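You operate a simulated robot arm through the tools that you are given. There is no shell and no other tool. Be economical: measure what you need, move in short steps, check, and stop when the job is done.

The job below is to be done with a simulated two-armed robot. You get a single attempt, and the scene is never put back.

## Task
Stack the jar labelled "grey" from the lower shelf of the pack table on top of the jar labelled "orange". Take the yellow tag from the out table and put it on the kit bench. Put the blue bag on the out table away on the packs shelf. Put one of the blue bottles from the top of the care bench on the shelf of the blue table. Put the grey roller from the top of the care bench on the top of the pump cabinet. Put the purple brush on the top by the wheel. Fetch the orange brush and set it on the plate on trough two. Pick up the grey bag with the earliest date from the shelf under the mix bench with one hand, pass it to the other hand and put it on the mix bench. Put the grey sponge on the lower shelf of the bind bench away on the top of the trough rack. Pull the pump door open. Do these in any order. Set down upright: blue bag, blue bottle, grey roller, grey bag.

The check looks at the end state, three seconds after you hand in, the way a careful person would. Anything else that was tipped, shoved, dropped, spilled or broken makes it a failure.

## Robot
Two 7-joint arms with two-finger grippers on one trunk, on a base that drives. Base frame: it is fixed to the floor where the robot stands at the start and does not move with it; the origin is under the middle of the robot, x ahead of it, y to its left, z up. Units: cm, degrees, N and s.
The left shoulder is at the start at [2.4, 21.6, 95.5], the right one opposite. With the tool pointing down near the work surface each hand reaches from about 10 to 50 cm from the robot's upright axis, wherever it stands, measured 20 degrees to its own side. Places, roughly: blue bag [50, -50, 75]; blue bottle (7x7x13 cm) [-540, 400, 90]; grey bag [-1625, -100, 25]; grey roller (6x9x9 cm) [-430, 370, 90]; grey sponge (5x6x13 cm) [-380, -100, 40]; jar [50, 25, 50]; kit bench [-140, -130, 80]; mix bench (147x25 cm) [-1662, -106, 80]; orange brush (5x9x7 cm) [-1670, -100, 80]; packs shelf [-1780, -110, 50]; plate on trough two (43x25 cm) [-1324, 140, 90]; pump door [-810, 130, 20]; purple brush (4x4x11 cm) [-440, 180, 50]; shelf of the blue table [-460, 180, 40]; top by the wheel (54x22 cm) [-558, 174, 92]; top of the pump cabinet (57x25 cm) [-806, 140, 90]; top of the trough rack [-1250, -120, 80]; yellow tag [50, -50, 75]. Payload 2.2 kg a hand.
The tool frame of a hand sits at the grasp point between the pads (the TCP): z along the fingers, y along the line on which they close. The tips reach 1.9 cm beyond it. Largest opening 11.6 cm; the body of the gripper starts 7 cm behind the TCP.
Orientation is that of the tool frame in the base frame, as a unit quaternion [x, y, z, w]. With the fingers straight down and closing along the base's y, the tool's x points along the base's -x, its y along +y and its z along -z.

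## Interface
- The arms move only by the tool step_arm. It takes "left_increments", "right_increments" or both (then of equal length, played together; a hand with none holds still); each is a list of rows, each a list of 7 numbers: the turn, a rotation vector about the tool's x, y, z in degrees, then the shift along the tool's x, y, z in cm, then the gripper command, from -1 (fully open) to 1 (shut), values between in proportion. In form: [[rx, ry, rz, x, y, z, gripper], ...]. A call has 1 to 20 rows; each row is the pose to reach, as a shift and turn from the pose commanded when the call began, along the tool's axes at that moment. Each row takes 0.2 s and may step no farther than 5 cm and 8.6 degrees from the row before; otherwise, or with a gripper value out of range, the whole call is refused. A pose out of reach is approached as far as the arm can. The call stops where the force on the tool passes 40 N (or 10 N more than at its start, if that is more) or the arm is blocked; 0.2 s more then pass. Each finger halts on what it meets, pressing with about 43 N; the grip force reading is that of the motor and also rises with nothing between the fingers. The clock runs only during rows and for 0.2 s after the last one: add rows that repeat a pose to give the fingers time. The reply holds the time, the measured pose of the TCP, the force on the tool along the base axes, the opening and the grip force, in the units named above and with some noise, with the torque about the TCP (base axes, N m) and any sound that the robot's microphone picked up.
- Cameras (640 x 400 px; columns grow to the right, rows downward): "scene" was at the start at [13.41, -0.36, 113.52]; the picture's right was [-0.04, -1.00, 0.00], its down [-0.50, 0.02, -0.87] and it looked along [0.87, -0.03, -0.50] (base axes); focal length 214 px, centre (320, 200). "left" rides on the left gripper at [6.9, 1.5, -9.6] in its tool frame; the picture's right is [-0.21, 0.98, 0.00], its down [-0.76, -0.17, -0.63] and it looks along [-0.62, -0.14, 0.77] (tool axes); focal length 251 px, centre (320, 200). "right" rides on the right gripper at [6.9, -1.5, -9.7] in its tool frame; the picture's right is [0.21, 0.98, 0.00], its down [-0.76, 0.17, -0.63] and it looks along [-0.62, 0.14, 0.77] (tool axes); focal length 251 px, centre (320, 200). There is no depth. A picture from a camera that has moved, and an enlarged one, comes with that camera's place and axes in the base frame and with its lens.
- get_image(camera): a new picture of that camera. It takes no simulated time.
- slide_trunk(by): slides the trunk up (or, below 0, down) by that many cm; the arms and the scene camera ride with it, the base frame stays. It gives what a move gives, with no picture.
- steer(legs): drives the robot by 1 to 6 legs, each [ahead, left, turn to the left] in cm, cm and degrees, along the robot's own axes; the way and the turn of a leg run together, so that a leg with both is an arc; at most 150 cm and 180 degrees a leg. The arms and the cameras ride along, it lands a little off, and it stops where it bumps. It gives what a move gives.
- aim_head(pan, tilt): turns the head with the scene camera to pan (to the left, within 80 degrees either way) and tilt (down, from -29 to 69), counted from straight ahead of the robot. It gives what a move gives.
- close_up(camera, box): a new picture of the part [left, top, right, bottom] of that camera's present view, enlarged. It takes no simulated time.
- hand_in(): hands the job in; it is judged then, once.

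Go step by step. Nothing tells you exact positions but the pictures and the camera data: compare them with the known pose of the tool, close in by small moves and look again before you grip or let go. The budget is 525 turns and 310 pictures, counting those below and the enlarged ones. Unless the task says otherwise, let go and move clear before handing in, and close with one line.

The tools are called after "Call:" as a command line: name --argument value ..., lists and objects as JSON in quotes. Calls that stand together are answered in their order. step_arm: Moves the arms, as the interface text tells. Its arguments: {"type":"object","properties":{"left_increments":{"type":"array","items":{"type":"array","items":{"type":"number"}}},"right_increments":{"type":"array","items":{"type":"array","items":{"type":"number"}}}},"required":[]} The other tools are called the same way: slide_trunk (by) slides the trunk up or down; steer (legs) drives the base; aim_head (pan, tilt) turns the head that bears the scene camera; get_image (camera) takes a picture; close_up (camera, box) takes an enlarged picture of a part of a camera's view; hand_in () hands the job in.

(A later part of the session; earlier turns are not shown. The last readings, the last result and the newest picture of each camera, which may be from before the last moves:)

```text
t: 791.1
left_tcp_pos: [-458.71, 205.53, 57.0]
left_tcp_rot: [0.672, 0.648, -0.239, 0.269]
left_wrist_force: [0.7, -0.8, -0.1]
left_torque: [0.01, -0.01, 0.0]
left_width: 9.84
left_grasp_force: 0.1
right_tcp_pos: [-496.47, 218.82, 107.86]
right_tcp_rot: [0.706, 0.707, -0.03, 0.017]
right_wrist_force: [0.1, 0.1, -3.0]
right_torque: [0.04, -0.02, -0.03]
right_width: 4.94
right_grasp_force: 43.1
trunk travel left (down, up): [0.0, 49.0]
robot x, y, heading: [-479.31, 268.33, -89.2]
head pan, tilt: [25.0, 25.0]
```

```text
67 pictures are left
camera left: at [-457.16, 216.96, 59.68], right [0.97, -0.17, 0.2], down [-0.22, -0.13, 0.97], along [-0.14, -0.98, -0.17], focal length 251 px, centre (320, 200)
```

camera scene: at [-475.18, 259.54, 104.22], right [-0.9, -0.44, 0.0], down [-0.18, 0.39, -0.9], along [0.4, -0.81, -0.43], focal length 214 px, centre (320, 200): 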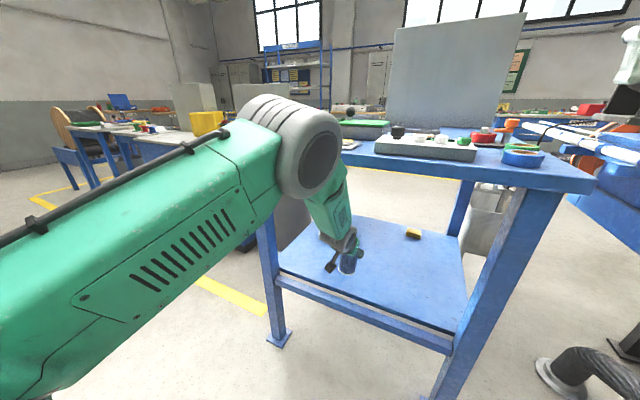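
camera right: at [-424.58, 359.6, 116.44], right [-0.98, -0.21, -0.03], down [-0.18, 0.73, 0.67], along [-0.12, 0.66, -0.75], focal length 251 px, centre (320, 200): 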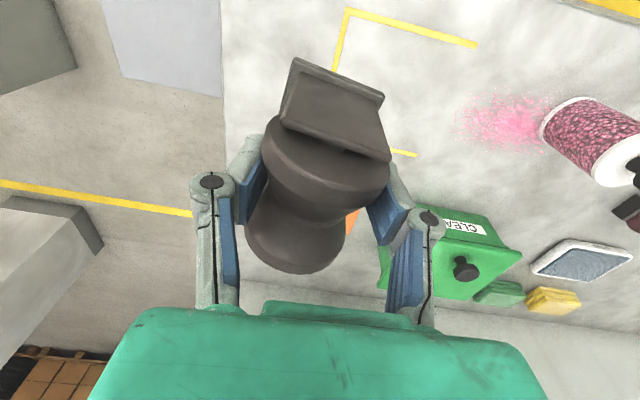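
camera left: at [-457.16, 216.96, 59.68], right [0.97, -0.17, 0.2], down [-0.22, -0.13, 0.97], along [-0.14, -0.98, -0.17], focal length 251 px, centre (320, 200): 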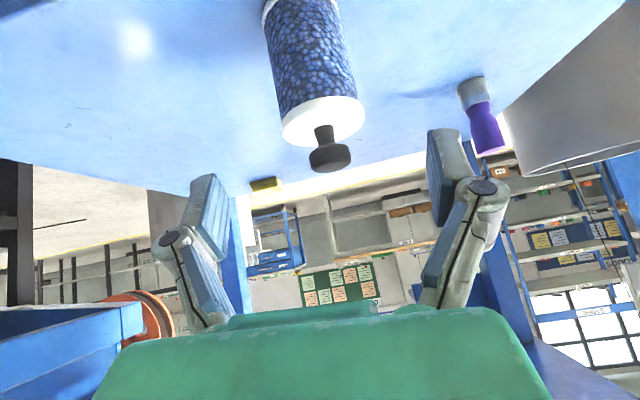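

The bottle stands upright on the shelf. For the purple brush at (−439, 183) I'll come in at a 20° angle so the hand clears the table leg and the bottle. First I'll back out, extend the left hand flatter and reposition.

Call:
steer --legs '[[-25, 0, 0], [0, 0, 19.2], [0, -19.5, 0], [8, 0, 0]]'

Call:
step_arm --left_increments '[[0, -5.5, 0, -1.4, 0, 4, -0.5], [0, -11, 0, -2.9, 0, 8, -0.5], [0, -16.5, 0, -4.3, 0, 12, -0.5], [0, -22, 0, -5.7, 0, 16, -0.5], [0, -22, 0, -5.7, 0, 16, -0.5], [0, -22, 0, -5.7, 0, 16, -0.5], [0, -22, 0, -5.7, 0, 16, -0.5], [0, -22, 0, -5.7, 0, 16, -0.5], [0, -22, 0, -5.7, 0, 16, -0.5], [0, -22, 0, -5.7, 0, 16, -0.5], [0, -22, 0, -5.7, 0, 16, -0.5], [0, -22, 0, -5.7, 0, 16, -0.5], [0, -22, 0, -5.7, 0, 16, -0.5], [0, -22, 0, -5.7, 0, 16, -0.5], [0, -22, 0, -5.7, 0, 16, -0.5]]'

Call:
get_image --camera "left"

```text
t: 795.8
left_tcp_pos: [-453.74, 227.08, 56.91]
left_tcp_rot: [0.55, 0.754, -0.188, 0.306]
left_wrist_force: [0.4, -0.3, -0.3]
left_torque: [0.02, -0.01, -0.02]
left_width: 9.86
left_grasp_force: 0.0
right_tcp_pos: [-493.96, 226.67, 107.67]
right_tcp_rot: [0.574, 0.818, -0.026, 0.02]
right_wrist_force: [0.8, -1.4, -3.5]
right_torque: [0.03, 0.03, -0.02]
right_width: 4.91
right_grasp_force: 43.1
trunk travel left (down, up): [0.0, 49.0]
robot x, y, heading: [-494.35, 279.42, -69.3]
head pan, tilt: [25.0, 25.0]
```

```text
t: 799.0
left_tcp_pos: [-448.24, 213.29, 49.31]
left_tcp_rot: [0.503, 0.682, -0.29, 0.446]
left_wrist_force: [0.6, 0.0, -0.7]
left_torque: [0.01, -0.03, -0.02]
left_width: 8.69
left_grasp_force: 0.0
right_tcp_pos: [-494.01, 227.22, 108.02]
right_tcp_rot: [0.574, 0.818, -0.027, 0.022]
right_wrist_force: [-0.3, -0.7, -2.9]
right_torque: [0.02, -0.02, 0.01]
right_width: 4.89
right_grasp_force: 43.3
trunk travel left (down, up): [0.0, 49.0]
robot x, y, heading: [-494.33, 279.35, -69.3]
head pan, tilt: [25.0, 25.0]
```

```text
66 pictures are left
camera left: at [-450.63, 224.79, 47.31], right [0.94, 0.23, 0.24], down [-0.28, 0.16, 0.95], along [0.18, -0.96, 0.21], focal length 251 px, centre (320, 200)
```

left: 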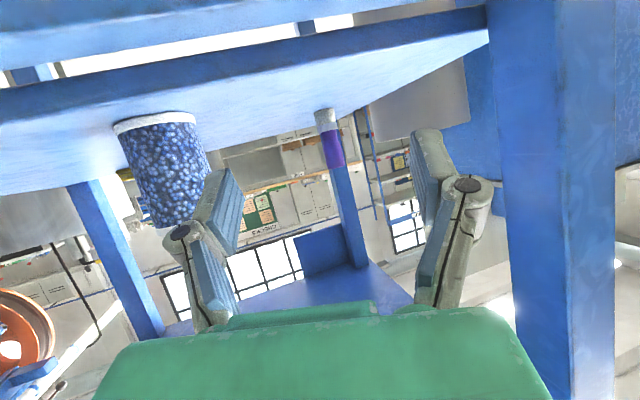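

The brush is 31 cm ahead and 1.7 cm to the right of the hand's axis, with clear margins to the bottle and leg. I'll correct sideways and drive 24 cm in.

Call:
step_arm --left_increments '[[0, 0, 0, 0, -0.9, 0, -0.5], [0, 0, 0, 0.5, -1.7, 0.2, -0.5], [0, 0, 0, 0.5, -1.7, 0.2, -0.5]]'

Call:
steer --legs '[[23, 0, 0]]'

Call:
get_image --camera "left"

Call:
get_image --camera "scene"

```text
t: 799.8
left_tcp_pos: [-450.03, 212.72, 48.72]
left_tcp_rot: [0.503, 0.681, -0.29, 0.446]
left_wrist_force: [0.0, -0.6, -0.1]
left_torque: [0.01, -0.01, 0.01]
left_width: 8.67
left_grasp_force: 0.0
right_tcp_pos: [-494.18, 227.08, 108.08]
right_tcp_rot: [0.574, 0.818, -0.027, 0.022]
right_wrist_force: [-0.3, -0.8, -2.3]
right_torque: [0.05, -0.05, -0.03]
right_width: 4.88
right_grasp_force: 42.5
trunk travel left (down, up): [0.0, 49.0]
robot x, y, heading: [-494.57, 279.54, -69.3]
head pan, tilt: [25.0, 25.0]
```

```text
t: 801.6
left_tcp_pos: [-441.22, 191.03, 48.61]
left_tcp_rot: [0.502, 0.682, -0.289, 0.446]
left_wrist_force: [-0.4, -0.1, 0.3]
left_torque: [-0.03, 0.04, 0.03]
left_width: 8.73
left_grasp_force: 0.0
right_tcp_pos: [-485.32, 204.96, 108.02]
right_tcp_rot: [0.572, 0.82, -0.027, 0.022]
right_wrist_force: [1.2, -0.5, -3.2]
right_torque: [0.02, 0.01, 0.01]
right_width: 4.86
right_grasp_force: 43.0
trunk travel left (down, up): [0.0, 49.0]
robot x, y, heading: [-486.31, 257.27, -68.9]
head pan, tilt: [25.0, 25.0]
```

```text
65 pictures are left
camera left: at [-443.7, 202.45, 46.69], right [0.94, 0.23, 0.24], down [-0.28, 0.15, 0.95], along [0.18, -0.96, 0.21], focal length 251 px, centre (320, 200)
```

left: 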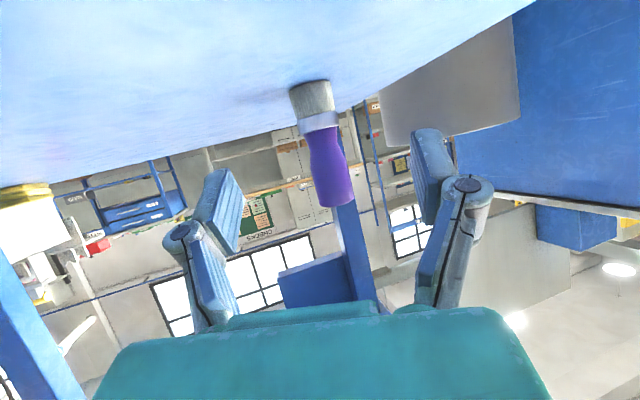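

```text
64 pictures are left
camera scene: at [-477.97, 246.67, 104.23], right [-0.7, -0.72, 0.0], down [-0.3, 0.3, -0.9], along [0.65, -0.63, -0.43], focal length 214 px, centre (320, 200)
```

scene: 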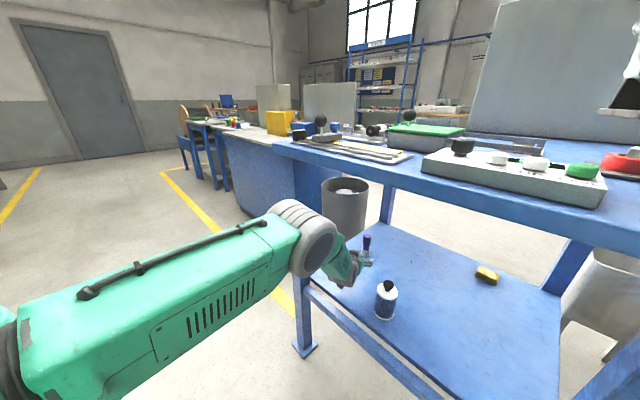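

About 8.5 cm to go. I'll nudge 0.5 cm left and drive the rest, then check.

Call:
steer --legs '[[8, 0.5, 0]]'

Call:
get_image --camera "left"

```text
t: 802.6
left_tcp_pos: [-438.07, 183.91, 48.97]
left_tcp_rot: [0.501, 0.682, -0.289, 0.447]
left_wrist_force: [-0.1, 0.0, -0.5]
left_torque: [0.02, 0.01, -0.01]
left_width: 8.73
left_grasp_force: 0.0
right_tcp_pos: [-482.27, 198.06, 108.02]
right_tcp_rot: [0.571, 0.82, -0.027, 0.023]
right_wrist_force: [-0.1, -0.6, -3.4]
right_torque: [0.08, -0.01, -0.04]
right_width: 4.84
right_grasp_force: 43.0
trunk travel left (down, up): [0.0, 49.0]
robot x, y, heading: [-482.95, 249.93, -69.3]
head pan, tilt: [25.0, 25.0]
```

```text
63 pictures are left
camera left: at [-440.47, 195.38, 46.92], right [0.94, 0.23, 0.25], down [-0.29, 0.16, 0.95], along [0.18, -0.96, 0.21], focal length 251 px, centre (320, 200)
```

left: 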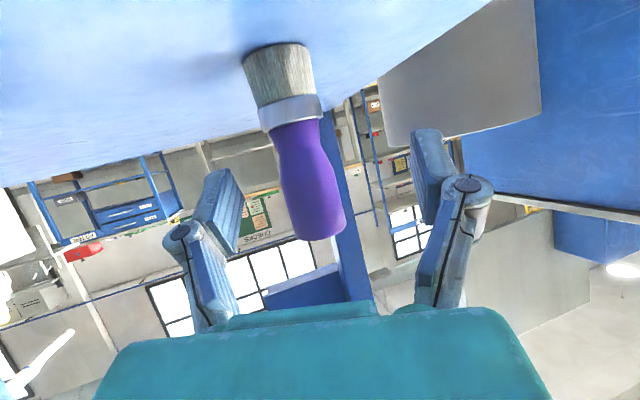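

Call:
step_arm --left_increments '[[0, 0, 0, 0, -0.8, 0, -0.5], [0, 0, 0, 0, -0.8, 0, -0.5]]'

Call:
steer --legs '[[2.7, 0, 0]]'

Call:
step_arm --left_increments '[[0, 0, 0, 0, 0, 0, 0], [0, 0, 0, 0, 0, 0, 0.5], [0, 0, 0, 0, 0, 0, 1], [0, 0, 0, 0, 0, 0, 1]]'

Call:
get_image --camera "left"

```text
t: 803.2
left_tcp_pos: [-438.88, 183.97, 49.16]
left_tcp_rot: [0.499, 0.681, -0.291, 0.449]
left_wrist_force: [-0.3, 0.2, 0.0]
left_torque: [0.0, 0.0, 0.0]
left_width: 8.72
left_grasp_force: 0.0
right_tcp_pos: [-482.44, 198.66, 108.47]
right_tcp_rot: [0.572, 0.82, -0.029, 0.025]
right_wrist_force: [0.0, 0.3, -1.5]
right_torque: [0.03, 0.02, 0.01]
right_width: 4.87
right_grasp_force: 43.4
trunk travel left (down, up): [0.0, 49.0]
robot x, y, heading: [-482.44, 249.73, -69.1]
head pan, tilt: [25.0, 25.0]
```

```text
t: 804.1
left_tcp_pos: [-437.85, 181.46, 49.03]
left_tcp_rot: [0.5, 0.682, -0.29, 0.448]
left_wrist_force: [-0.3, 0.0, -0.3]
left_torque: [-0.03, 0.01, 0.04]
left_width: 8.68
left_grasp_force: 0.1
right_tcp_pos: [-481.39, 195.97, 108.23]
right_tcp_rot: [0.572, 0.82, -0.028, 0.023]
right_wrist_force: [-0.1, 0.0, -3.2]
right_torque: [0.07, -0.02, -0.01]
right_width: 4.83
right_grasp_force: 42.6
trunk travel left (down, up): [0.0, 49.0]
robot x, y, heading: [-482.01, 247.5, -68.9]
head pan, tilt: [25.0, 25.0]
```

```text
t: 805.1
left_tcp_pos: [-438.11, 181.5, 49.63]
left_tcp_rot: [0.499, 0.68, -0.292, 0.451]
left_wrist_force: [-0.9, -0.8, 4.4]
left_torque: [-0.07, 0.0, 0.01]
left_width: 3.11
left_grasp_force: 42.8
right_tcp_pos: [-481.66, 196.63, 108.49]
right_tcp_rot: [0.571, 0.82, -0.03, 0.026]
right_wrist_force: [0.3, 0.1, -3.0]
right_torque: [0.03, -0.03, 0.03]
right_width: 4.82
right_grasp_force: 42.9
trunk travel left (down, up): [0.0, 49.0]
robot x, y, heading: [-481.83, 247.77, -69.1]
head pan, tilt: [25.0, 25.0]
```

```text
62 pictures are left
camera left: at [-440.44, 193.07, 47.43], right [0.94, 0.23, 0.25], down [-0.29, 0.17, 0.94], along [0.18, -0.96, 0.22], focal length 251 px, centre (320, 200)
```

left: 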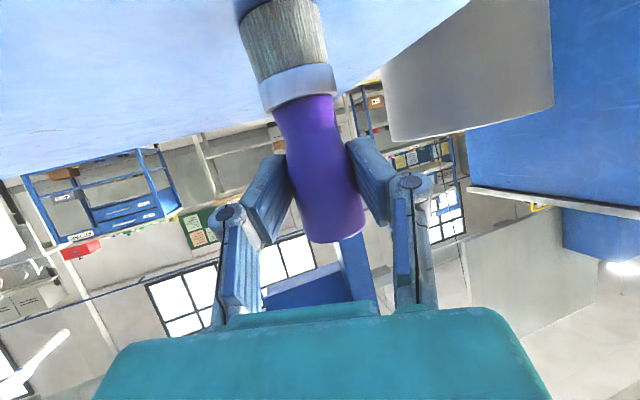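

The brush is gripped (3.1 cm). I'll lift it 2.5 cm and back straight out.

Call:
step_arm --left_increments '[[0, 0, 0, -1.2, 0, -0.5, 1], [0, 0, 0, -2.3, 0, -1.1, 1], [0, 0, 0, -2.3, 0, -1.1, 1]]'

Call:
steer --legs '[[-45, 0, 0]]'

Call:
get_image --camera "left"

```text
t: 805.9
left_tcp_pos: [-438.43, 181.7, 51.95]
left_tcp_rot: [0.5, 0.681, -0.291, 0.45]
left_wrist_force: [0.0, 0.2, -0.3]
left_torque: [-0.01, -0.04, 0.01]
left_width: 3.09
left_grasp_force: 43.1
right_tcp_pos: [-481.59, 196.4, 108.64]
right_tcp_rot: [0.572, 0.82, -0.03, 0.026]
right_wrist_force: [-0.1, -0.7, -2.2]
right_torque: [0.02, 0.0, 0.0]
right_width: 4.81
right_grasp_force: 43.0
trunk travel left (down, up): [0.0, 49.0]
robot x, y, heading: [-481.94, 247.88, -68.9]
head pan, tilt: [25.0, 25.0]
```

```text
t: 808.6
left_tcp_pos: [-455.17, 223.27, 52.01]
left_tcp_rot: [0.504, 0.677, -0.294, 0.448]
left_wrist_force: [-0.3, 0.2, 0.5]
left_torque: [0.02, 0.01, -0.01]
left_width: 3.07
left_grasp_force: 43.6
right_tcp_pos: [-498.17, 238.75, 108.58]
right_tcp_rot: [0.578, 0.815, -0.03, 0.026]
right_wrist_force: [-0.2, -0.8, -2.2]
right_torque: [0.0, 0.0, -0.03]
right_width: 4.75
right_grasp_force: 43.3
trunk travel left (down, up): [0.0, 49.0]
robot x, y, heading: [-498.07, 289.8, -69.7]
head pan, tilt: [25.0, 25.0]
```

```text
61 pictures are left
camera left: at [-457.33, 234.79, 50.01], right [0.94, 0.22, 0.25], down [-0.29, 0.17, 0.94], along [0.17, -0.96, 0.22], focal length 251 px, centre (320, 200)
```

left: 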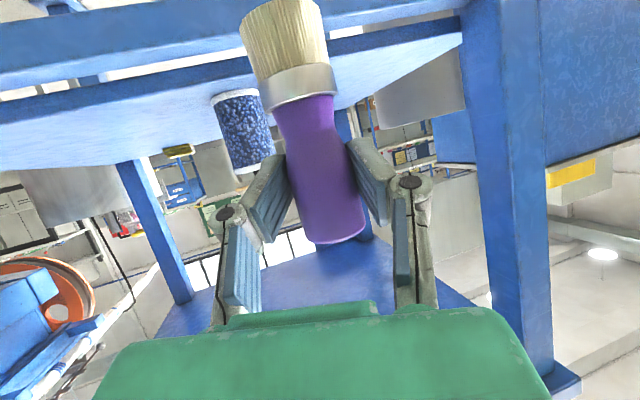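

The brush is out and the bottle still stands. I'll check the roller in the right hand, and look toward the machine top by the wheel.

Call:
steer --legs '[[0, 0, -20.3]]'

Call:
aim_head --pan -35 --tilt 22

Call:
get_image --camera "scene"

Call:
get_image --camera "right"

```text
t: 810.1
left_tcp_pos: [-480.32, 212.87, 52.34]
left_tcp_rot: [0.612, 0.579, -0.369, 0.392]
left_wrist_force: [0.1, 0.0, -0.9]
left_torque: [-0.02, -0.01, 0.0]
left_width: 3.08
left_grasp_force: 42.8
right_tcp_pos: [-515.65, 242.26, 108.76]
right_tcp_rot: [0.71, 0.703, -0.036, 0.024]
right_wrist_force: [-0.9, -0.3, -2.9]
right_torque: [0.02, -0.01, -0.03]
right_width: 4.79
right_grasp_force: 42.7
trunk travel left (down, up): [0.0, 49.0]
robot x, y, heading: [-497.92, 289.68, -89.9]
head pan, tilt: [25.0, 25.0]
```

```text
t: 811.4
left_tcp_pos: [-480.48, 213.02, 52.78]
left_tcp_rot: [0.612, 0.578, -0.37, 0.393]
left_wrist_force: [-0.2, -0.4, -0.1]
left_torque: [0.0, 0.01, 0.01]
left_width: 3.07
left_grasp_force: 43.4
right_tcp_pos: [-515.57, 242.6, 108.92]
right_tcp_rot: [0.71, 0.703, -0.037, 0.023]
right_wrist_force: [-0.7, 0.3, -3.7]
right_torque: [-0.01, -0.04, 0.02]
right_width: 4.76
right_grasp_force: 42.7
trunk travel left (down, up): [0.0, 49.0]
robot x, y, heading: [-498.13, 290.03, -89.8]
head pan, tilt: [-35.0, 22.0]
```

```text
60 pictures are left
camera scene: at [-503.11, 277.76, 104.72], right [-0.82, 0.57, 0.0], down [0.21, 0.31, -0.93], along [-0.53, -0.76, -0.38], focal length 214 px, centre (320, 200)
```

scene: 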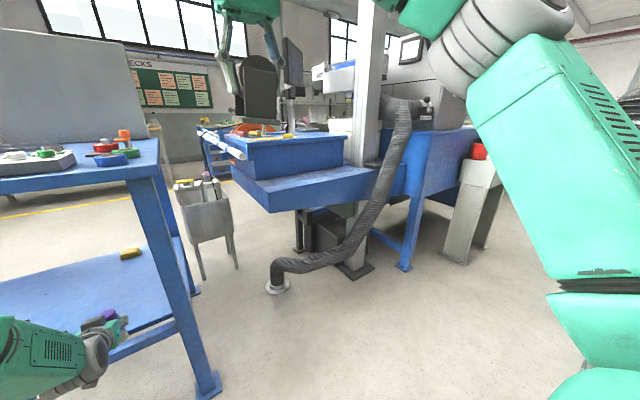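

```text
59 pictures are left
camera right: at [-517.01, 250.32, 118.1], right [0.98, 0.2, -0.04], down [0.17, -0.7, 0.69], along [0.12, -0.68, -0.72], focal length 251 px, centre (320, 200)
```

right: 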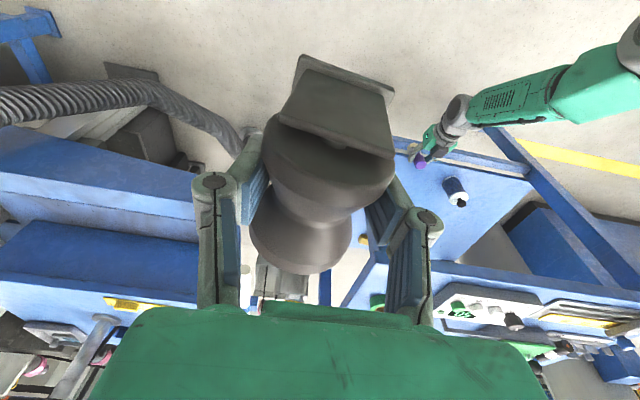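

Call:
close_up --camera "scene" --box '[200, 90, 360, 190]'

```text
4.00 times, centred on (280, 140) of scene
camera zoom: at [-503.11, 277.76, 104.72], right [-0.82, 0.57, 0.0], down [0.21, 0.31, -0.93], along [-0.53, -0.76, -0.38], focal length 858 px, centre (480, 440)
```

zoom: 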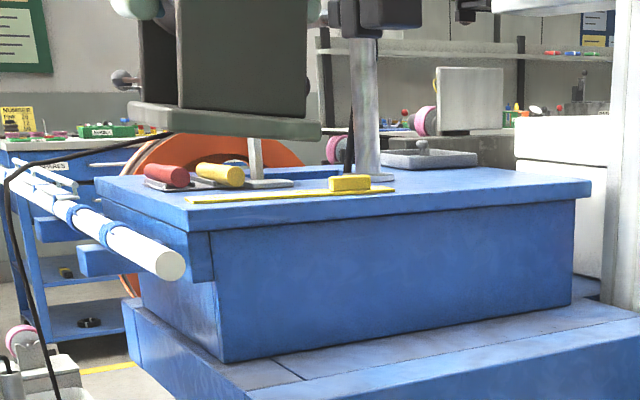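

There is free space on the machine top at about (−568, 178). I'll back up, raise the left hand with the brush, and tuck the right hand (roller) closer in.

Call:
steer --legs '[[-12, 0, 0]]'

Call:
step_arm --left_increments '[[0, 0, 0, -3.7, 0, -2.5, 1], [0, 0, 0, -7.4, 0, -5.1, 1], [0, 0, 0, -11.1, 0, -7.6, 1], [0, 0, 0, -14.8, 0, -10.1, 1], [0, 0, 0, -18.5, 0, -12.7, 1], [0, 0, 0, -22.2, 0, -15.2, 1], [0, 0, 0, -25.9, 0, -17.7, 1], [0, 0, 0, -29.6, 0, -20.3, 1], [0, 0, 0, -33.3, 0, -22.8, 1], [0, 0, 0, -37, 0, -25.3, 1], [0, 0, 0, -40.7, 0, -27.9, 1], [0, 0, 0, -44.3, 0, -30.4, 1]]' --right_increments '[[0, 0, 0, 1, 0, 0, 1], [0, 0, 0, 2, 0, -0.5, 1], [0, 0, 0, 3, 0, -1, 1], [0, 0, 0, 4, 0, -1.5, 1], [0, 0, 0, 5, 0, -2, 1], [0, 0, 0, 6, 0, -2, 1], [0, 0, 0, 7, 0, -2, 1], [0, 0, 0, 8, 0, -2, 1], [0, 0, 0, 9, 0, -2, 1], [0, 0, 0, 10, 0, -2, 1], [0, 0, 0, 10, 0, -2, 1], [0, 0, 0, 10, 0, -2, 1]]'

Call:
steer --legs '[[0, -86, 0]]'

Call:
step_arm --left_increments '[[0, 0, 0, 0, 0, 0, 1], [0, 0, 0, 0, 0, 0, 1], [0, 0, 0, 0, 0, 0, 1], [0, 0, 0, 0, 0, 0, 1], [0, 0, 0, 0, 0, 0, 1], [0, 0, 0, 0, 0, 0, 1], [0, 0, 0, 0, 0, 0, 1], [0, 0, 0, 0, 0, 0, 1], [0, 0, 0, 0, 0, 0, 1], [0, 0, 0, 0, 0, 0, 1], [0, 0, 0, 0, 0, 0, 1], [0, 0, 0, 0, 0, 0, 1], [0, 0, 0, 0, 0, 0, 1]]'

Call:
aim_head --pan 5 --tilt 25

Call:
get_image --camera "scene"

```text
t: 812.6
left_tcp_pos: [-480.3, 225.15, 52.85]
left_tcp_rot: [0.611, 0.579, -0.37, 0.394]
left_wrist_force: [0.5, 0.0, 0.4]
left_torque: [0.02, -0.01, -0.01]
left_width: 3.08
left_grasp_force: 43.1
right_tcp_pos: [-515.48, 254.74, 109.04]
right_tcp_rot: [0.708, 0.704, -0.038, 0.024]
right_wrist_force: [0.2, 0.7, -3.2]
right_torque: [0.02, 0.0, -0.02]
right_width: 4.74
right_grasp_force: 43.4
trunk travel left (down, up): [0.0, 49.0]
robot x, y, heading: [-497.74, 301.79, -89.5]
head pan, tilt: [-35.0, 22.0]
```

```text
t: 815.2
left_tcp_pos: [-482.7, 234.56, 105.99]
left_tcp_rot: [0.611, 0.578, -0.37, 0.394]
left_wrist_force: [0.0, -0.4, -0.7]
left_torque: [0.05, 0.0, 0.02]
left_width: 3.07
left_grasp_force: 43.5
right_tcp_pos: [-515.56, 265.35, 110.27]
right_tcp_rot: [0.709, 0.704, -0.038, 0.026]
right_wrist_force: [0.6, -0.7, -2.5]
right_torque: [0.0, 0.01, 0.01]
right_width: 4.68
right_grasp_force: 43.2
trunk travel left (down, up): [0.0, 49.0]
robot x, y, heading: [-497.87, 302.08, -89.3]
head pan, tilt: [-35.0, 22.0]
```

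```text
t: 819.8
left_tcp_pos: [-570.24, 234.09, 106.0]
left_tcp_rot: [0.613, 0.575, -0.373, 0.393]
left_wrist_force: [-0.1, -0.1, -1.9]
left_torque: [-0.05, 0.02, 0.02]
left_width: 3.02
left_grasp_force: 43.0
right_tcp_pos: [-602.89, 265.19, 110.27]
right_tcp_rot: [0.713, 0.7, -0.039, 0.024]
right_wrist_force: [0.5, -0.2, -3.5]
right_torque: [-0.01, -0.02, 0.01]
right_width: 4.6
right_grasp_force: 43.2
trunk travel left (down, up): [0.0, 49.0]
robot x, y, heading: [-584.76, 301.78, -90.4]
head pan, tilt: [-35.0, 22.0]
```

```text
t: 822.6
left_tcp_pos: [-570.29, 234.41, 106.11]
left_tcp_rot: [0.613, 0.575, -0.373, 0.393]
left_wrist_force: [-0.3, 0.0, 0.0]
left_torque: [-0.01, 0.04, -0.01]
left_width: 3.05
left_grasp_force: 42.9
right_tcp_pos: [-602.86, 265.49, 110.43]
right_tcp_rot: [0.713, 0.7, -0.039, 0.027]
right_wrist_force: [0.0, 0.1, -3.0]
right_torque: [0.01, -0.02, 0.01]
right_width: 4.58
right_grasp_force: 42.8
trunk travel left (down, up): [0.0, 49.0]
robot x, y, heading: [-584.46, 301.56, -90.3]
head pan, tilt: [-35.0, 22.0]
```

```text
t: 823.7
left_tcp_pos: [-570.42, 234.3, 106.15]
left_tcp_rot: [0.613, 0.575, -0.373, 0.394]
left_wrist_force: [0.0, 0.5, -1.2]
left_torque: [-0.05, -0.02, 0.01]
left_width: 3.02
left_grasp_force: 43.4
right_tcp_pos: [-602.73, 265.51, 110.34]
right_tcp_rot: [0.713, 0.7, -0.039, 0.027]
right_wrist_force: [-0.2, 0.3, -3.3]
right_torque: [-0.01, -0.02, -0.01]
right_width: 4.56
right_grasp_force: 43.1
trunk travel left (down, up): [0.0, 49.0]
robot x, y, heading: [-584.8, 301.81, -90.5]
head pan, tilt: [5.0, 25.0]
```

```text
57 pictures are left
camera scene: at [-584.0, 288.14, 104.26], right [-1.0, -0.08, 0.0], down [-0.03, 0.42, -0.9], along [0.08, -0.9, -0.43], focal length 214 px, centre (320, 200)
```

scene: 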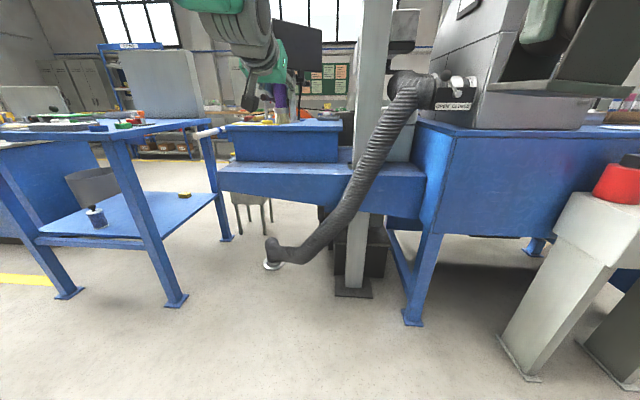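

Path is clear for the left hand at x≈−571. The hose and post are near the right hand's line, so I'll raise the right hand above them first, then drive 40 cm forward.

Call:
step_arm --right_increments '[[0, 0, 0, 0, 0, -3, 1], [0, 0, 0, 0, 0, -6, 1], [0, 0, 0, 0, 0, -9, 1], [0, 0, 0, 0, 0, -12, 1], [0, 0, 0, 0, 0, -15, 1]]'

Call:
steer --legs '[[38, 0, 0.5]]'

Call:
get_image --camera "scene"

Call:
get_image --camera "left"

```text
t: 824.9
left_tcp_pos: [-570.53, 234.46, 106.26]
left_tcp_rot: [0.613, 0.574, -0.373, 0.395]
left_wrist_force: [-0.6, 0.1, -1.0]
left_torque: [0.01, 0.01, 0.04]
left_width: 3.03
left_grasp_force: 42.9
right_tcp_pos: [-602.8, 266.15, 119.03]
right_tcp_rot: [0.713, 0.699, -0.04, 0.03]
right_wrist_force: [-0.2, -0.8, -3.3]
right_torque: [-0.01, -0.01, 0.02]
right_width: 4.56
right_grasp_force: 43.0
right hand out of reach, approached as far as the arm can: row 3, 4, 5
trunk travel left (down, up): [0.0, 49.0]
robot x, y, heading: [-584.68, 301.41, -90.1]
head pan, tilt: [5.0, 25.0]
```

```text
t: 827.3
left_tcp_pos: [-570.01, 195.24, 106.09]
left_tcp_rot: [0.612, 0.576, -0.371, 0.394]
left_wrist_force: [0.3, -0.6, -1.0]
left_torque: [0.03, 0.01, 0.0]
left_width: 3.02
left_grasp_force: 42.6
right_tcp_pos: [-602.41, 226.72, 118.96]
right_tcp_rot: [0.712, 0.701, -0.04, 0.029]
right_wrist_force: [0.2, -0.8, -2.0]
right_torque: [0.03, 0.02, 0.01]
right_width: 4.52
right_grasp_force: 43.0
trunk travel left (down, up): [0.0, 49.0]
robot x, y, heading: [-584.9, 262.39, -89.7]
head pan, tilt: [5.0, 25.0]
```

```text
56 pictures are left
camera scene: at [-583.97, 248.95, 104.25], right [-1.0, -0.09, 0.0], down [-0.04, 0.42, -0.9], along [0.08, -0.9, -0.43], focal length 214 px, centre (320, 200)
```

scene: 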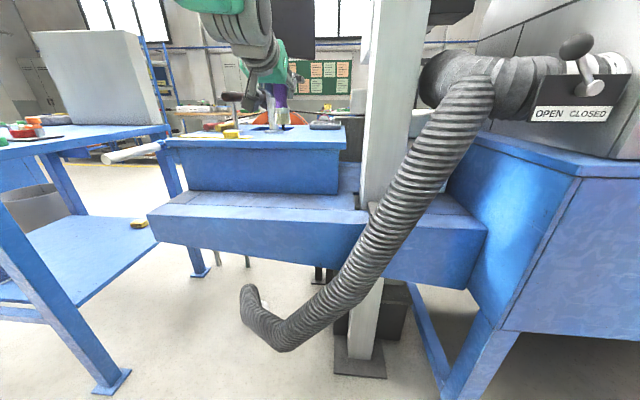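

```text
55 pictures are left
camera left: at [-568.15, 206.76, 103.83], right [0.96, -0.11, 0.25], down [-0.21, 0.27, 0.94], along [-0.17, -0.96, 0.24], focal length 251 px, centre (320, 200)
```

left: 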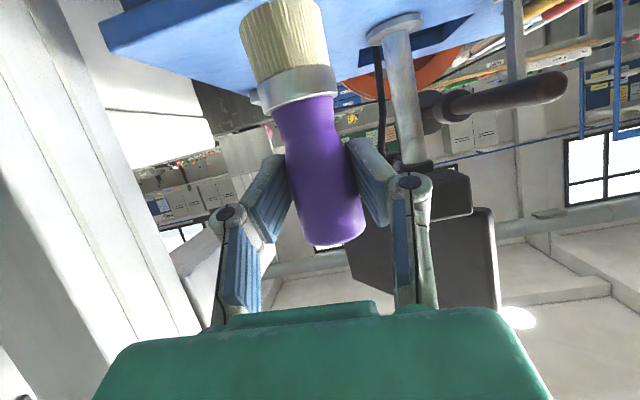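

The spot below (−571, 180) is free blue surface. I'll drive 15 cm more and lower the brush.

Call:
steer --legs '[[15, 0, 0]]'

Call:
step_arm --left_increments '[[0, 0, 0, 1.4, 0, 0.6, 1], [0, 0, 0, 2.7, 0, 1.3, 1], [0, 0, 0, 4, 0, 1.8, 1], [0, 0, 0, 4, 0, 1.8, 1]]'

Call:
close_up --camera "scene" --box '[180, 50, 400, 190]'

```text
t: 828.7
left_tcp_pos: [-569.97, 180.21, 106.04]
left_tcp_rot: [0.612, 0.575, -0.373, 0.394]
left_wrist_force: [1.1, 0.2, -1.0]
left_torque: [-0.01, -0.02, 0.04]
left_width: 2.99
left_grasp_force: 43.1
right_tcp_pos: [-602.34, 211.69, 118.96]
right_tcp_rot: [0.711, 0.702, -0.04, 0.029]
right_wrist_force: [-0.3, -0.6, -3.5]
right_torque: [0.07, 0.01, -0.01]
right_width: 4.51
right_grasp_force: 43.1
trunk travel left (down, up): [0.0, 49.0]
robot x, y, heading: [-584.72, 247.23, -89.8]
head pan, tilt: [5.0, 25.0]
```

```text
t: 829.7
left_tcp_pos: [-569.68, 180.67, 101.9]
left_tcp_rot: [0.611, 0.575, -0.374, 0.396]
left_wrist_force: [1.0, 0.0, -0.6]
left_torque: [0.02, -0.02, -0.03]
left_width: 3.01
left_grasp_force: 42.9
right_tcp_pos: [-602.32, 212.19, 119.24]
right_tcp_rot: [0.71, 0.702, -0.041, 0.031]
right_wrist_force: [0.2, 0.1, -2.7]
right_torque: [0.02, 0.0, 0.01]
right_width: 4.51
right_grasp_force: 43.3
trunk travel left (down, up): [0.0, 49.0]
robot x, y, heading: [-584.61, 247.03, -89.9]
head pan, tilt: [5.0, 25.0]
```

```text
2.86 times, centred on (290, 120) of scene
camera zoom: at [-583.89, 233.83, 104.26], right [-1.0, -0.09, 0.0], down [-0.04, 0.42, -0.91], along [0.08, -0.9, -0.43], focal length 613 px, centre (406, 429)
```

zoom: 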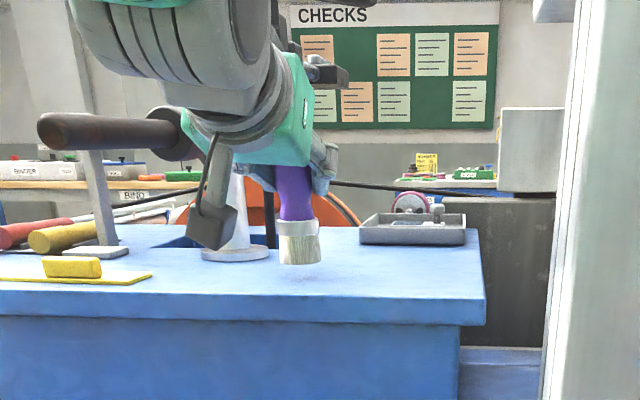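

A small post flange is close on the left. I'll shift the brush 2 cm to the right and lower to contact.

Call:
step_arm --left_increments '[[0, 0, 0, 0, -1, 0, 1], [0, 0, 0, 0, -2, 0, 1], [0, 0, 0, 0.7, -2, 0.3, 1], [0, 0, 0, 1.4, -2, 0.6, 1], [0, 0, 0, 1.8, -2, 0.8, 1], [0, 0, 0, 1.8, -2, 0.8, 1]]'

Call:
step_arm --left_increments '[[0, 0, 0, 0.4, 0, 0.2, 1], [0, 0, 0, 0.7, 0, 0.3, 1], [0, 0, 0, 0.7, 0, 0.3, 1]]'

Call:
step_arm --left_increments '[[0, 0, 0, 0.4, 0, 0.2, 1], [0, 0, 0, 0.7, 0, 0.3, 1], [0, 0, 0, 0.7, 0, 0.3, 1]]'

```text
t: 831.1
left_tcp_pos: [-571.67, 180.8, 100.46]
left_tcp_rot: [0.61, 0.574, -0.376, 0.396]
left_wrist_force: [-1.8, 1.2, 16.5]
left_torque: [0.16, 0.0, 0.07]
left_width: 3.0
left_grasp_force: 43.0
right_tcp_pos: [-602.56, 212.33, 119.25]
right_tcp_rot: [0.711, 0.701, -0.041, 0.031]
right_wrist_force: [-0.6, 0.0, -3.1]
right_torque: [0.04, -0.02, -0.02]
right_width: 4.47
right_grasp_force: 43.1
trunk travel left (down, up): [0.0, 49.0]
robot x, y, heading: [-584.36, 247.12, -89.7]
head pan, tilt: [5.0, 25.0]
```

```text
t: 831.9
left_tcp_pos: [-571.54, 180.61, 100.05]
left_tcp_rot: [0.607, 0.574, -0.378, 0.398]
left_wrist_force: [-1.5, -8.2, 27.1]
left_torque: [-0.33, -0.03, -0.03]
left_width: 2.86
left_grasp_force: 43.0
right_tcp_pos: [-602.38, 212.31, 119.27]
right_tcp_rot: [0.711, 0.701, -0.042, 0.031]
right_wrist_force: [0.5, -0.2, -3.0]
right_torque: [-0.01, 0.0, -0.02]
right_width: 4.46
right_grasp_force: 43.0
trunk travel left (down, up): [0.0, 49.0]
robot x, y, heading: [-584.12, 247.02, -89.8]
head pan, tilt: [5.0, 25.0]
```

```text
t: 832.7
left_tcp_pos: [-571.42, 180.84, 99.35]
left_tcp_rot: [0.607, 0.573, -0.379, 0.399]
left_wrist_force: [-2.8, -7.7, 29.5]
left_torque: [-0.13, 0.12, -0.03]
left_width: 2.61
left_grasp_force: 43.4
right_tcp_pos: [-602.47, 212.37, 119.22]
right_tcp_rot: [0.711, 0.701, -0.041, 0.032]
right_wrist_force: [1.0, 0.1, -3.1]
right_torque: [0.01, 0.0, 0.01]
right_width: 4.43
right_grasp_force: 43.5
trunk travel left (down, up): [0.0, 49.0]
robot x, y, heading: [-584.49, 247.14, -89.8]
head pan, tilt: [5.0, 25.0]
```

Contact. I'll release and retreat.

Call:
step_arm --left_increments '[[0, 0, 0, -0.3, 0, -0.2, 0.7], [0, 0, 0, -0.3, 0, -0.2, 0.2], [0, 0, 0, -0.3, 0, -0.2, 0], [0, 0, 0, -0.3, 0, -0.2, 0], [0, 0, 0, -0.3, 0, -2, 0], [0, 0, 0, -0.3, 0, -5, 0], [0, 0, 0, -0.3, 0, -9, 0], [0, 0, 0, -0.3, 0, -13, 0]]'

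Call:
close_up --camera "scene" --box '[180, 50, 400, 190]'

```text
t: 834.5
left_tcp_pos: [-571.72, 184.54, 99.98]
left_tcp_rot: [0.615, 0.577, -0.37, 0.39]
left_wrist_force: [0.2, -0.1, 1.1]
left_torque: [0.03, -0.03, 0.0]
left_width: 5.82
left_grasp_force: 0.0
left hand out of reach, approached as far as the arm can: row 6, 7, 8
right_tcp_pos: [-602.32, 212.16, 119.22]
right_tcp_rot: [0.711, 0.701, -0.041, 0.031]
right_wrist_force: [0.3, 0.0, -2.5]
right_torque: [0.01, 0.0, -0.01]
right_width: 4.42
right_grasp_force: 43.0
trunk travel left (down, up): [0.0, 49.0]
robot x, y, heading: [-584.53, 247.17, -90.0]
head pan, tilt: [5.0, 25.0]
```

```text
2.86 times, centred on (290, 120) of scene
camera zoom: at [-583.9, 233.88, 104.27], right [-1.0, -0.09, 0.0], down [-0.04, 0.42, -0.91], along [0.08, -0.9, -0.42], focal length 613 px, centre (406, 429)
```

zoom: 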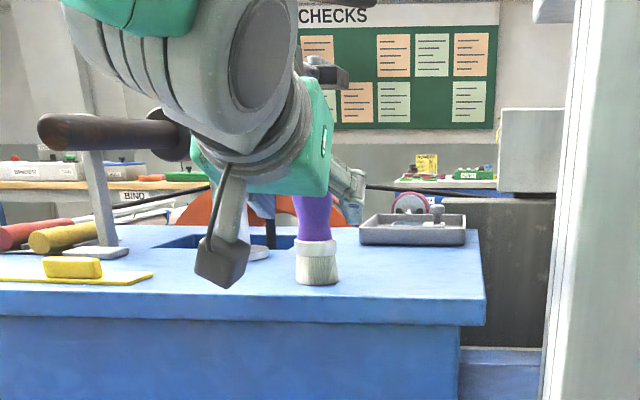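

The brush stands on the top. I'll drive straight back to withdraw the hand and confirm.

Call:
steer --legs '[[-35, 0, 0]]'

Call:
get_image --camera "scene"

```text
t: 836.8
left_tcp_pos: [-572.01, 219.37, 100.14]
left_tcp_rot: [0.615, 0.577, -0.37, 0.389]
left_wrist_force: [0.2, 0.1, 0.4]
left_torque: [0.04, 0.0, -0.04]
left_width: 5.81
left_grasp_force: 0.1
right_tcp_pos: [-602.47, 247.05, 119.21]
right_tcp_rot: [0.712, 0.7, -0.041, 0.031]
right_wrist_force: [0.2, 1.4, -3.2]
right_torque: [-0.04, 0.02, -0.01]
right_width: 4.43
right_grasp_force: 42.7
trunk travel left (down, up): [0.0, 49.0]
robot x, y, heading: [-584.56, 282.02, -90.2]
head pan, tilt: [5.0, 25.0]
```

```text
52 pictures are left
camera scene: at [-583.97, 268.76, 104.28], right [-1.0, -0.09, 0.0], down [-0.04, 0.42, -0.91], along [0.08, -0.9, -0.42], focal length 214 px, centre (320, 200)
```

scene: 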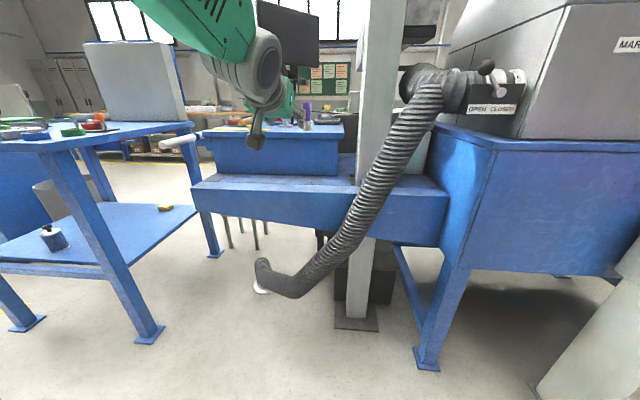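

The purple brush stands on the machine top. Last is the roller for the pump cabinet. I'll look west to see whether the cabinet can be reached from this lane.

Call:
aim_head --pan -75 --tilt 12

Call:
get_image --camera "scene"

```text
t: 838.3
left_tcp_pos: [-571.94, 219.43, 100.23]
left_tcp_rot: [0.616, 0.576, -0.371, 0.39]
left_wrist_force: [0.2, 0.2, 0.1]
left_torque: [-0.03, 0.02, 0.02]
left_width: 5.81
left_grasp_force: 0.0
right_tcp_pos: [-602.53, 247.3, 119.22]
right_tcp_rot: [0.712, 0.701, -0.041, 0.031]
right_wrist_force: [-1.0, 0.5, -3.2]
right_torque: [0.02, 0.0, -0.01]
right_width: 4.38
right_grasp_force: 43.0
trunk travel left (down, up): [0.0, 49.0]
robot x, y, heading: [-584.4, 282.65, -90.0]
head pan, tilt: [-75.0, 12.0]
```

```text
51 pictures are left
camera scene: at [-593.77, 275.46, 106.39], right [-0.26, 0.97, 0.0], down [0.2, 0.06, -0.98], along [-0.94, -0.25, -0.21], focal length 214 px, centre (320, 200)
```

scene: 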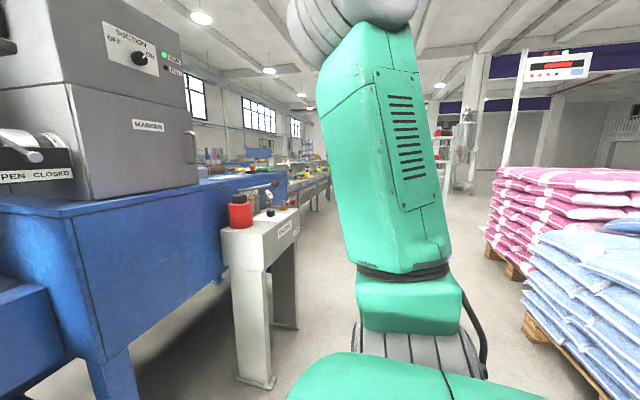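

The lane continues west past a small stand at (−666, 227), with pallets at y>370. I'll back up a little, turn west and drive to x≈−806 along y≈305.

Call:
steer --legs '[[-25, 0, 0], [0, 0, -90], [120, 0, 0], [85, 0, 0], [0, 0, 90]]'

Call:
aim_head --pan 0 --tilt 18

Call:
get_image --camera "scene"

```text
t: 857.7
left_tcp_pos: [-783.6, 247.92, 100.11]
left_tcp_rot: [0.627, 0.563, -0.379, 0.382]
left_wrist_force: [-0.6, -0.4, 0.5]
left_torque: [-0.02, 0.02, 0.03]
left_width: 5.81
left_grasp_force: 0.0
right_tcp_pos: [-812.95, 277.12, 119.29]
right_tcp_rot: [0.726, 0.685, -0.042, 0.03]
right_wrist_force: [-0.4, -0.3, -2.5]
right_torque: [0.03, 0.04, -0.01]
right_width: 4.31
right_grasp_force: 43.1
trunk travel left (down, up): [0.0, 49.0]
robot x, y, heading: [-793.71, 311.49, -92.5]
head pan, tilt: [-75.0, 12.0]
```

```text
t: 859.1
left_tcp_pos: [-783.6, 248.22, 100.34]
left_tcp_rot: [0.627, 0.563, -0.38, 0.382]
left_wrist_force: [-0.2, -0.9, 0.3]
left_torque: [-0.04, -0.01, -0.01]
left_width: 5.76
left_grasp_force: 0.1
right_tcp_pos: [-813.01, 277.17, 119.25]
right_tcp_rot: [0.727, 0.685, -0.043, 0.031]
right_wrist_force: [0.5, -0.2, -2.6]
right_torque: [0.0, 0.0, 0.02]
right_width: 4.32
right_grasp_force: 42.9
trunk travel left (down, up): [0.0, 49.0]
robot x, y, heading: [-793.82, 311.07, -92.4]
head pan, tilt: [0.0, 18.0]
```

```text
50 pictures are left
camera scene: at [-794.3, 297.56, 105.4], right [-1.0, 0.04, 0.0], down [0.01, 0.31, -0.95], along [-0.04, -0.95, -0.31], focal length 214 px, centre (320, 200)
```

scene: 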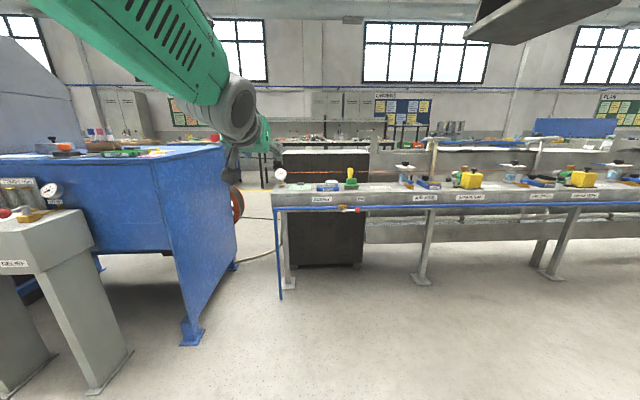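

A rail stands behind the cabinet, so it must be approached from the front aisle. I'll drive back around the east end.

Call:
steer --legs '[[0, 0, 92.4], [150, 0, 0], [0, -48, 0], [150, 0, 0], [150, 0, 0], [150, 0, 0]]'

Call:
aim_head --pan 0 --tilt 15

Call:
get_image --camera "scene"

```text
t: 894.1
left_tcp_pos: [-130.7, 255.49, 100.34]
left_tcp_rot: [0.039, 0.841, 0.006, 0.539]
left_wrist_force: [1.0, -0.3, 1.1]
left_torque: [0.01, 0.0, 0.0]
left_width: 5.79
left_grasp_force: 0.1
right_tcp_pos: [-159.19, 225.74, 119.28]
right_tcp_rot: [0.021, 0.998, -0.009, 0.052]
right_wrist_force: [-0.5, -0.5, -3.9]
right_torque: [-0.02, 0.04, 0.01]
right_width: 4.27
right_grasp_force: 43.0
trunk travel left (down, up): [0.0, 49.0]
robot x, y, heading: [-193.76, 244.83, -1.6]
head pan, tilt: [0.0, 18.0]
```

```text
t: 894.7
left_tcp_pos: [-130.76, 255.64, 100.46]
left_tcp_rot: [0.038, 0.841, 0.007, 0.54]
left_wrist_force: [0.3, 0.2, 0.1]
left_torque: [0.0, 0.03, -0.01]
left_width: 5.79
left_grasp_force: 0.1
right_tcp_pos: [-159.45, 225.84, 119.42]
right_tcp_rot: [0.021, 0.998, -0.008, 0.053]
right_wrist_force: [0.4, -0.3, -2.5]
right_torque: [-0.01, 0.0, 0.02]
right_width: 4.28
right_grasp_force: 43.3
trunk travel left (down, up): [0.0, 49.0]
robot x, y, heading: [-193.27, 244.7, -1.6]
head pan, tilt: [0.0, 15.0]
```

```text
49 pictures are left
camera scene: at [-179.89, 243.94, 105.89], right [-0.03, -1.0, 0.0], down [-0.26, 0.01, -0.97], along [0.96, -0.03, -0.26], focal length 214 px, centre (320, 200)
```

scene: 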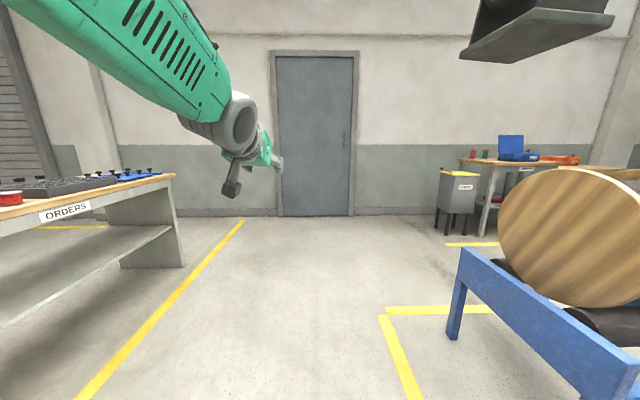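

Call:
steer --legs '[[150, 0, 0], [17, 0, 0], [0, 0, -88.4], [150, 0, 0], [84, 0, 0], [0, 0, -90]]'

Call:
steer --legs '[[150, 0, 0], [150, 0, 0], [150, 0, 0], [150, 0, 0]]'

Call:
get_image --camera "right"

```text
t: 921.9
left_tcp_pos: [-91.76, -6.4, 100.48]
left_tcp_rot: [0.841, -0.038, -0.54, 0.007]
left_wrist_force: [-0.2, 0.3, -0.6]
left_torque: [0.02, -0.02, 0.01]
left_width: 5.81
left_grasp_force: 0.2
right_tcp_pos: [-63.14, 23.38, 119.47]
right_tcp_rot: [0.998, -0.02, -0.053, -0.009]
right_wrist_force: [-0.7, -0.4, -2.8]
right_torque: [0.01, 0.0, 0.01]
right_width: 4.25
right_grasp_force: 43.1
trunk travel left (down, up): [0.0, 49.0]
robot x, y, heading: [-29.32, 4.97, 178.4]
head pan, tilt: [0.0, 15.0]
```

```text
t: 950.7
left_tcp_pos: [-698.97, -21.48, 100.6]
left_tcp_rot: [0.842, -0.016, -0.539, 0.021]
left_wrist_force: [0.9, 0.9, -0.4]
left_torque: [-0.01, -0.02, 0.02]
left_width: 5.78
left_grasp_force: 0.1
right_tcp_pos: [-671.83, 9.67, 119.54]
right_tcp_rot: [0.998, 0.003, -0.055, -0.008]
right_wrist_force: [-0.1, -0.1, -2.7]
right_torque: [0.05, -0.01, 0.0]
right_width: 4.17
right_grasp_force: 43.5
trunk travel left (down, up): [0.0, 49.0]
robot x, y, heading: [-637.15, -7.5, -178.7]
head pan, tilt: [0.0, 15.0]
```

```text
48 pictures are left
camera right: at [-663.98, 11.01, 128.42], right [0.22, -0.97, -0.04], down [-0.68, -0.18, 0.71], along [-0.7, -0.13, -0.7], focal length 251 px, centre (320, 200)
```

right: 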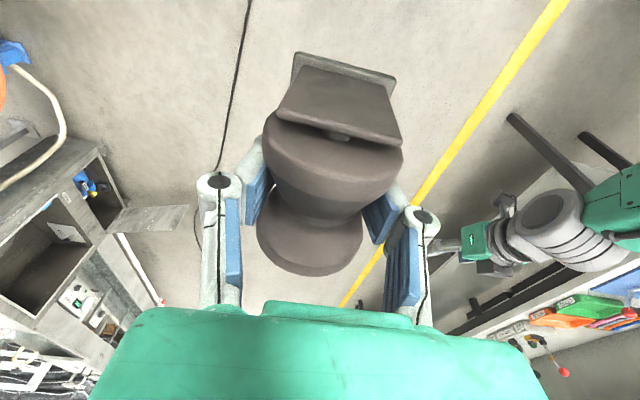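

The roller is still held level. I'll drive level with the cabinet, turn to face it at a slight angle that keeps clear of the open door, and extend the right hand.

Call:
steer --legs '[[147, 0, 0], [0, 0, -81.3], [30, 0, 0]]'

Call:
step_arm --right_increments '[[0, 0, 0, -4, 1.5, 0, 1], [0, 0, 0, -8, 3, 0.3, 1], [0, 0, 0, -12, 4.5, 0.6, 1], [0, 0, 0, -16, 6, 1, 1], [0, 0, 0, -20, 7.5, 1.5, 1], [0, 0, 0, -23, 9, 2, 1], [0, 0, 0, -23, 9, 2, 1]]'

Call:
aim_head --pan 0 --tilt 28

Call:
get_image --camera "scene"

```text
t: 963.1
left_tcp_pos: [-813.22, 77.24, 100.59]
left_tcp_rot: [0.632, -0.557, -0.424, -0.333]
left_wrist_force: [0.4, 0.1, -0.2]
left_torque: [-0.02, 0.0, -0.01]
left_width: 5.8
left_grasp_force: 0.2
right_tcp_pos: [-777.94, 55.66, 119.54]
right_tcp_rot: [0.765, -0.642, -0.038, -0.041]
right_wrist_force: [-0.8, -0.5, -3.0]
right_torque: [-0.03, -0.03, 0.03]
right_width: 4.19
right_grasp_force: 43.0
trunk travel left (down, up): [0.0, 49.0]
robot x, y, heading: [-789.0, 19.15, 100.6]
head pan, tilt: [0.0, 15.0]
```

```text
t: 964.7
left_tcp_pos: [-813.24, 76.97, 100.95]
left_tcp_rot: [0.631, -0.555, -0.427, -0.334]
left_wrist_force: [-0.3, -0.8, -0.6]
left_torque: [0.0, 0.01, -0.02]
left_width: 5.81
left_grasp_force: 0.0
right_tcp_pos: [-783.54, 69.99, 115.6]
right_tcp_rot: [0.765, -0.642, -0.04, -0.043]
right_wrist_force: [0.7, 0.0, -2.8]
right_torque: [-0.01, -0.02, 0.01]
right_width: 4.22
right_grasp_force: 43.2
right hand out of reach, approached as far as the arm can: row 1, 2, 3, 4, 5, 6, 7
trunk travel left (down, up): [0.0, 49.0]
robot x, y, heading: [-788.59, 18.96, 100.9]
head pan, tilt: [0.0, 15.0]
```

```text
t: 965.4
left_tcp_pos: [-813.1, 77.09, 100.68]
left_tcp_rot: [0.631, -0.555, -0.427, -0.334]
left_wrist_force: [0.6, -0.3, -1.1]
left_torque: [0.0, 0.02, 0.03]
left_width: 5.8
left_grasp_force: 0.0
right_tcp_pos: [-783.36, 69.99, 115.45]
right_tcp_rot: [0.765, -0.642, -0.038, -0.043]
right_wrist_force: [-0.4, 0.2, -2.5]
right_torque: [0.01, -0.02, -0.03]
right_width: 4.2
right_grasp_force: 42.8
trunk travel left (down, up): [0.0, 49.0]
robot x, y, heading: [-789.02, 18.81, 100.7]
head pan, tilt: [0.0, 28.0]
```

```text
47 pictures are left
camera scene: at [-791.22, 31.8, 103.78], right [0.98, 0.19, 0.0], down [0.09, -0.46, -0.88], along [-0.17, 0.87, -0.47], focal length 214 px, centre (320, 200)
```

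scene: 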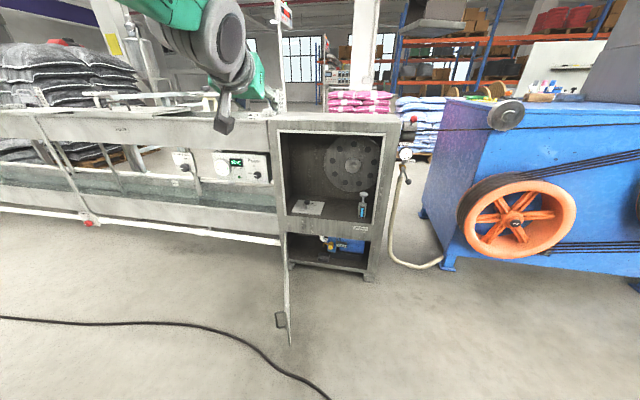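

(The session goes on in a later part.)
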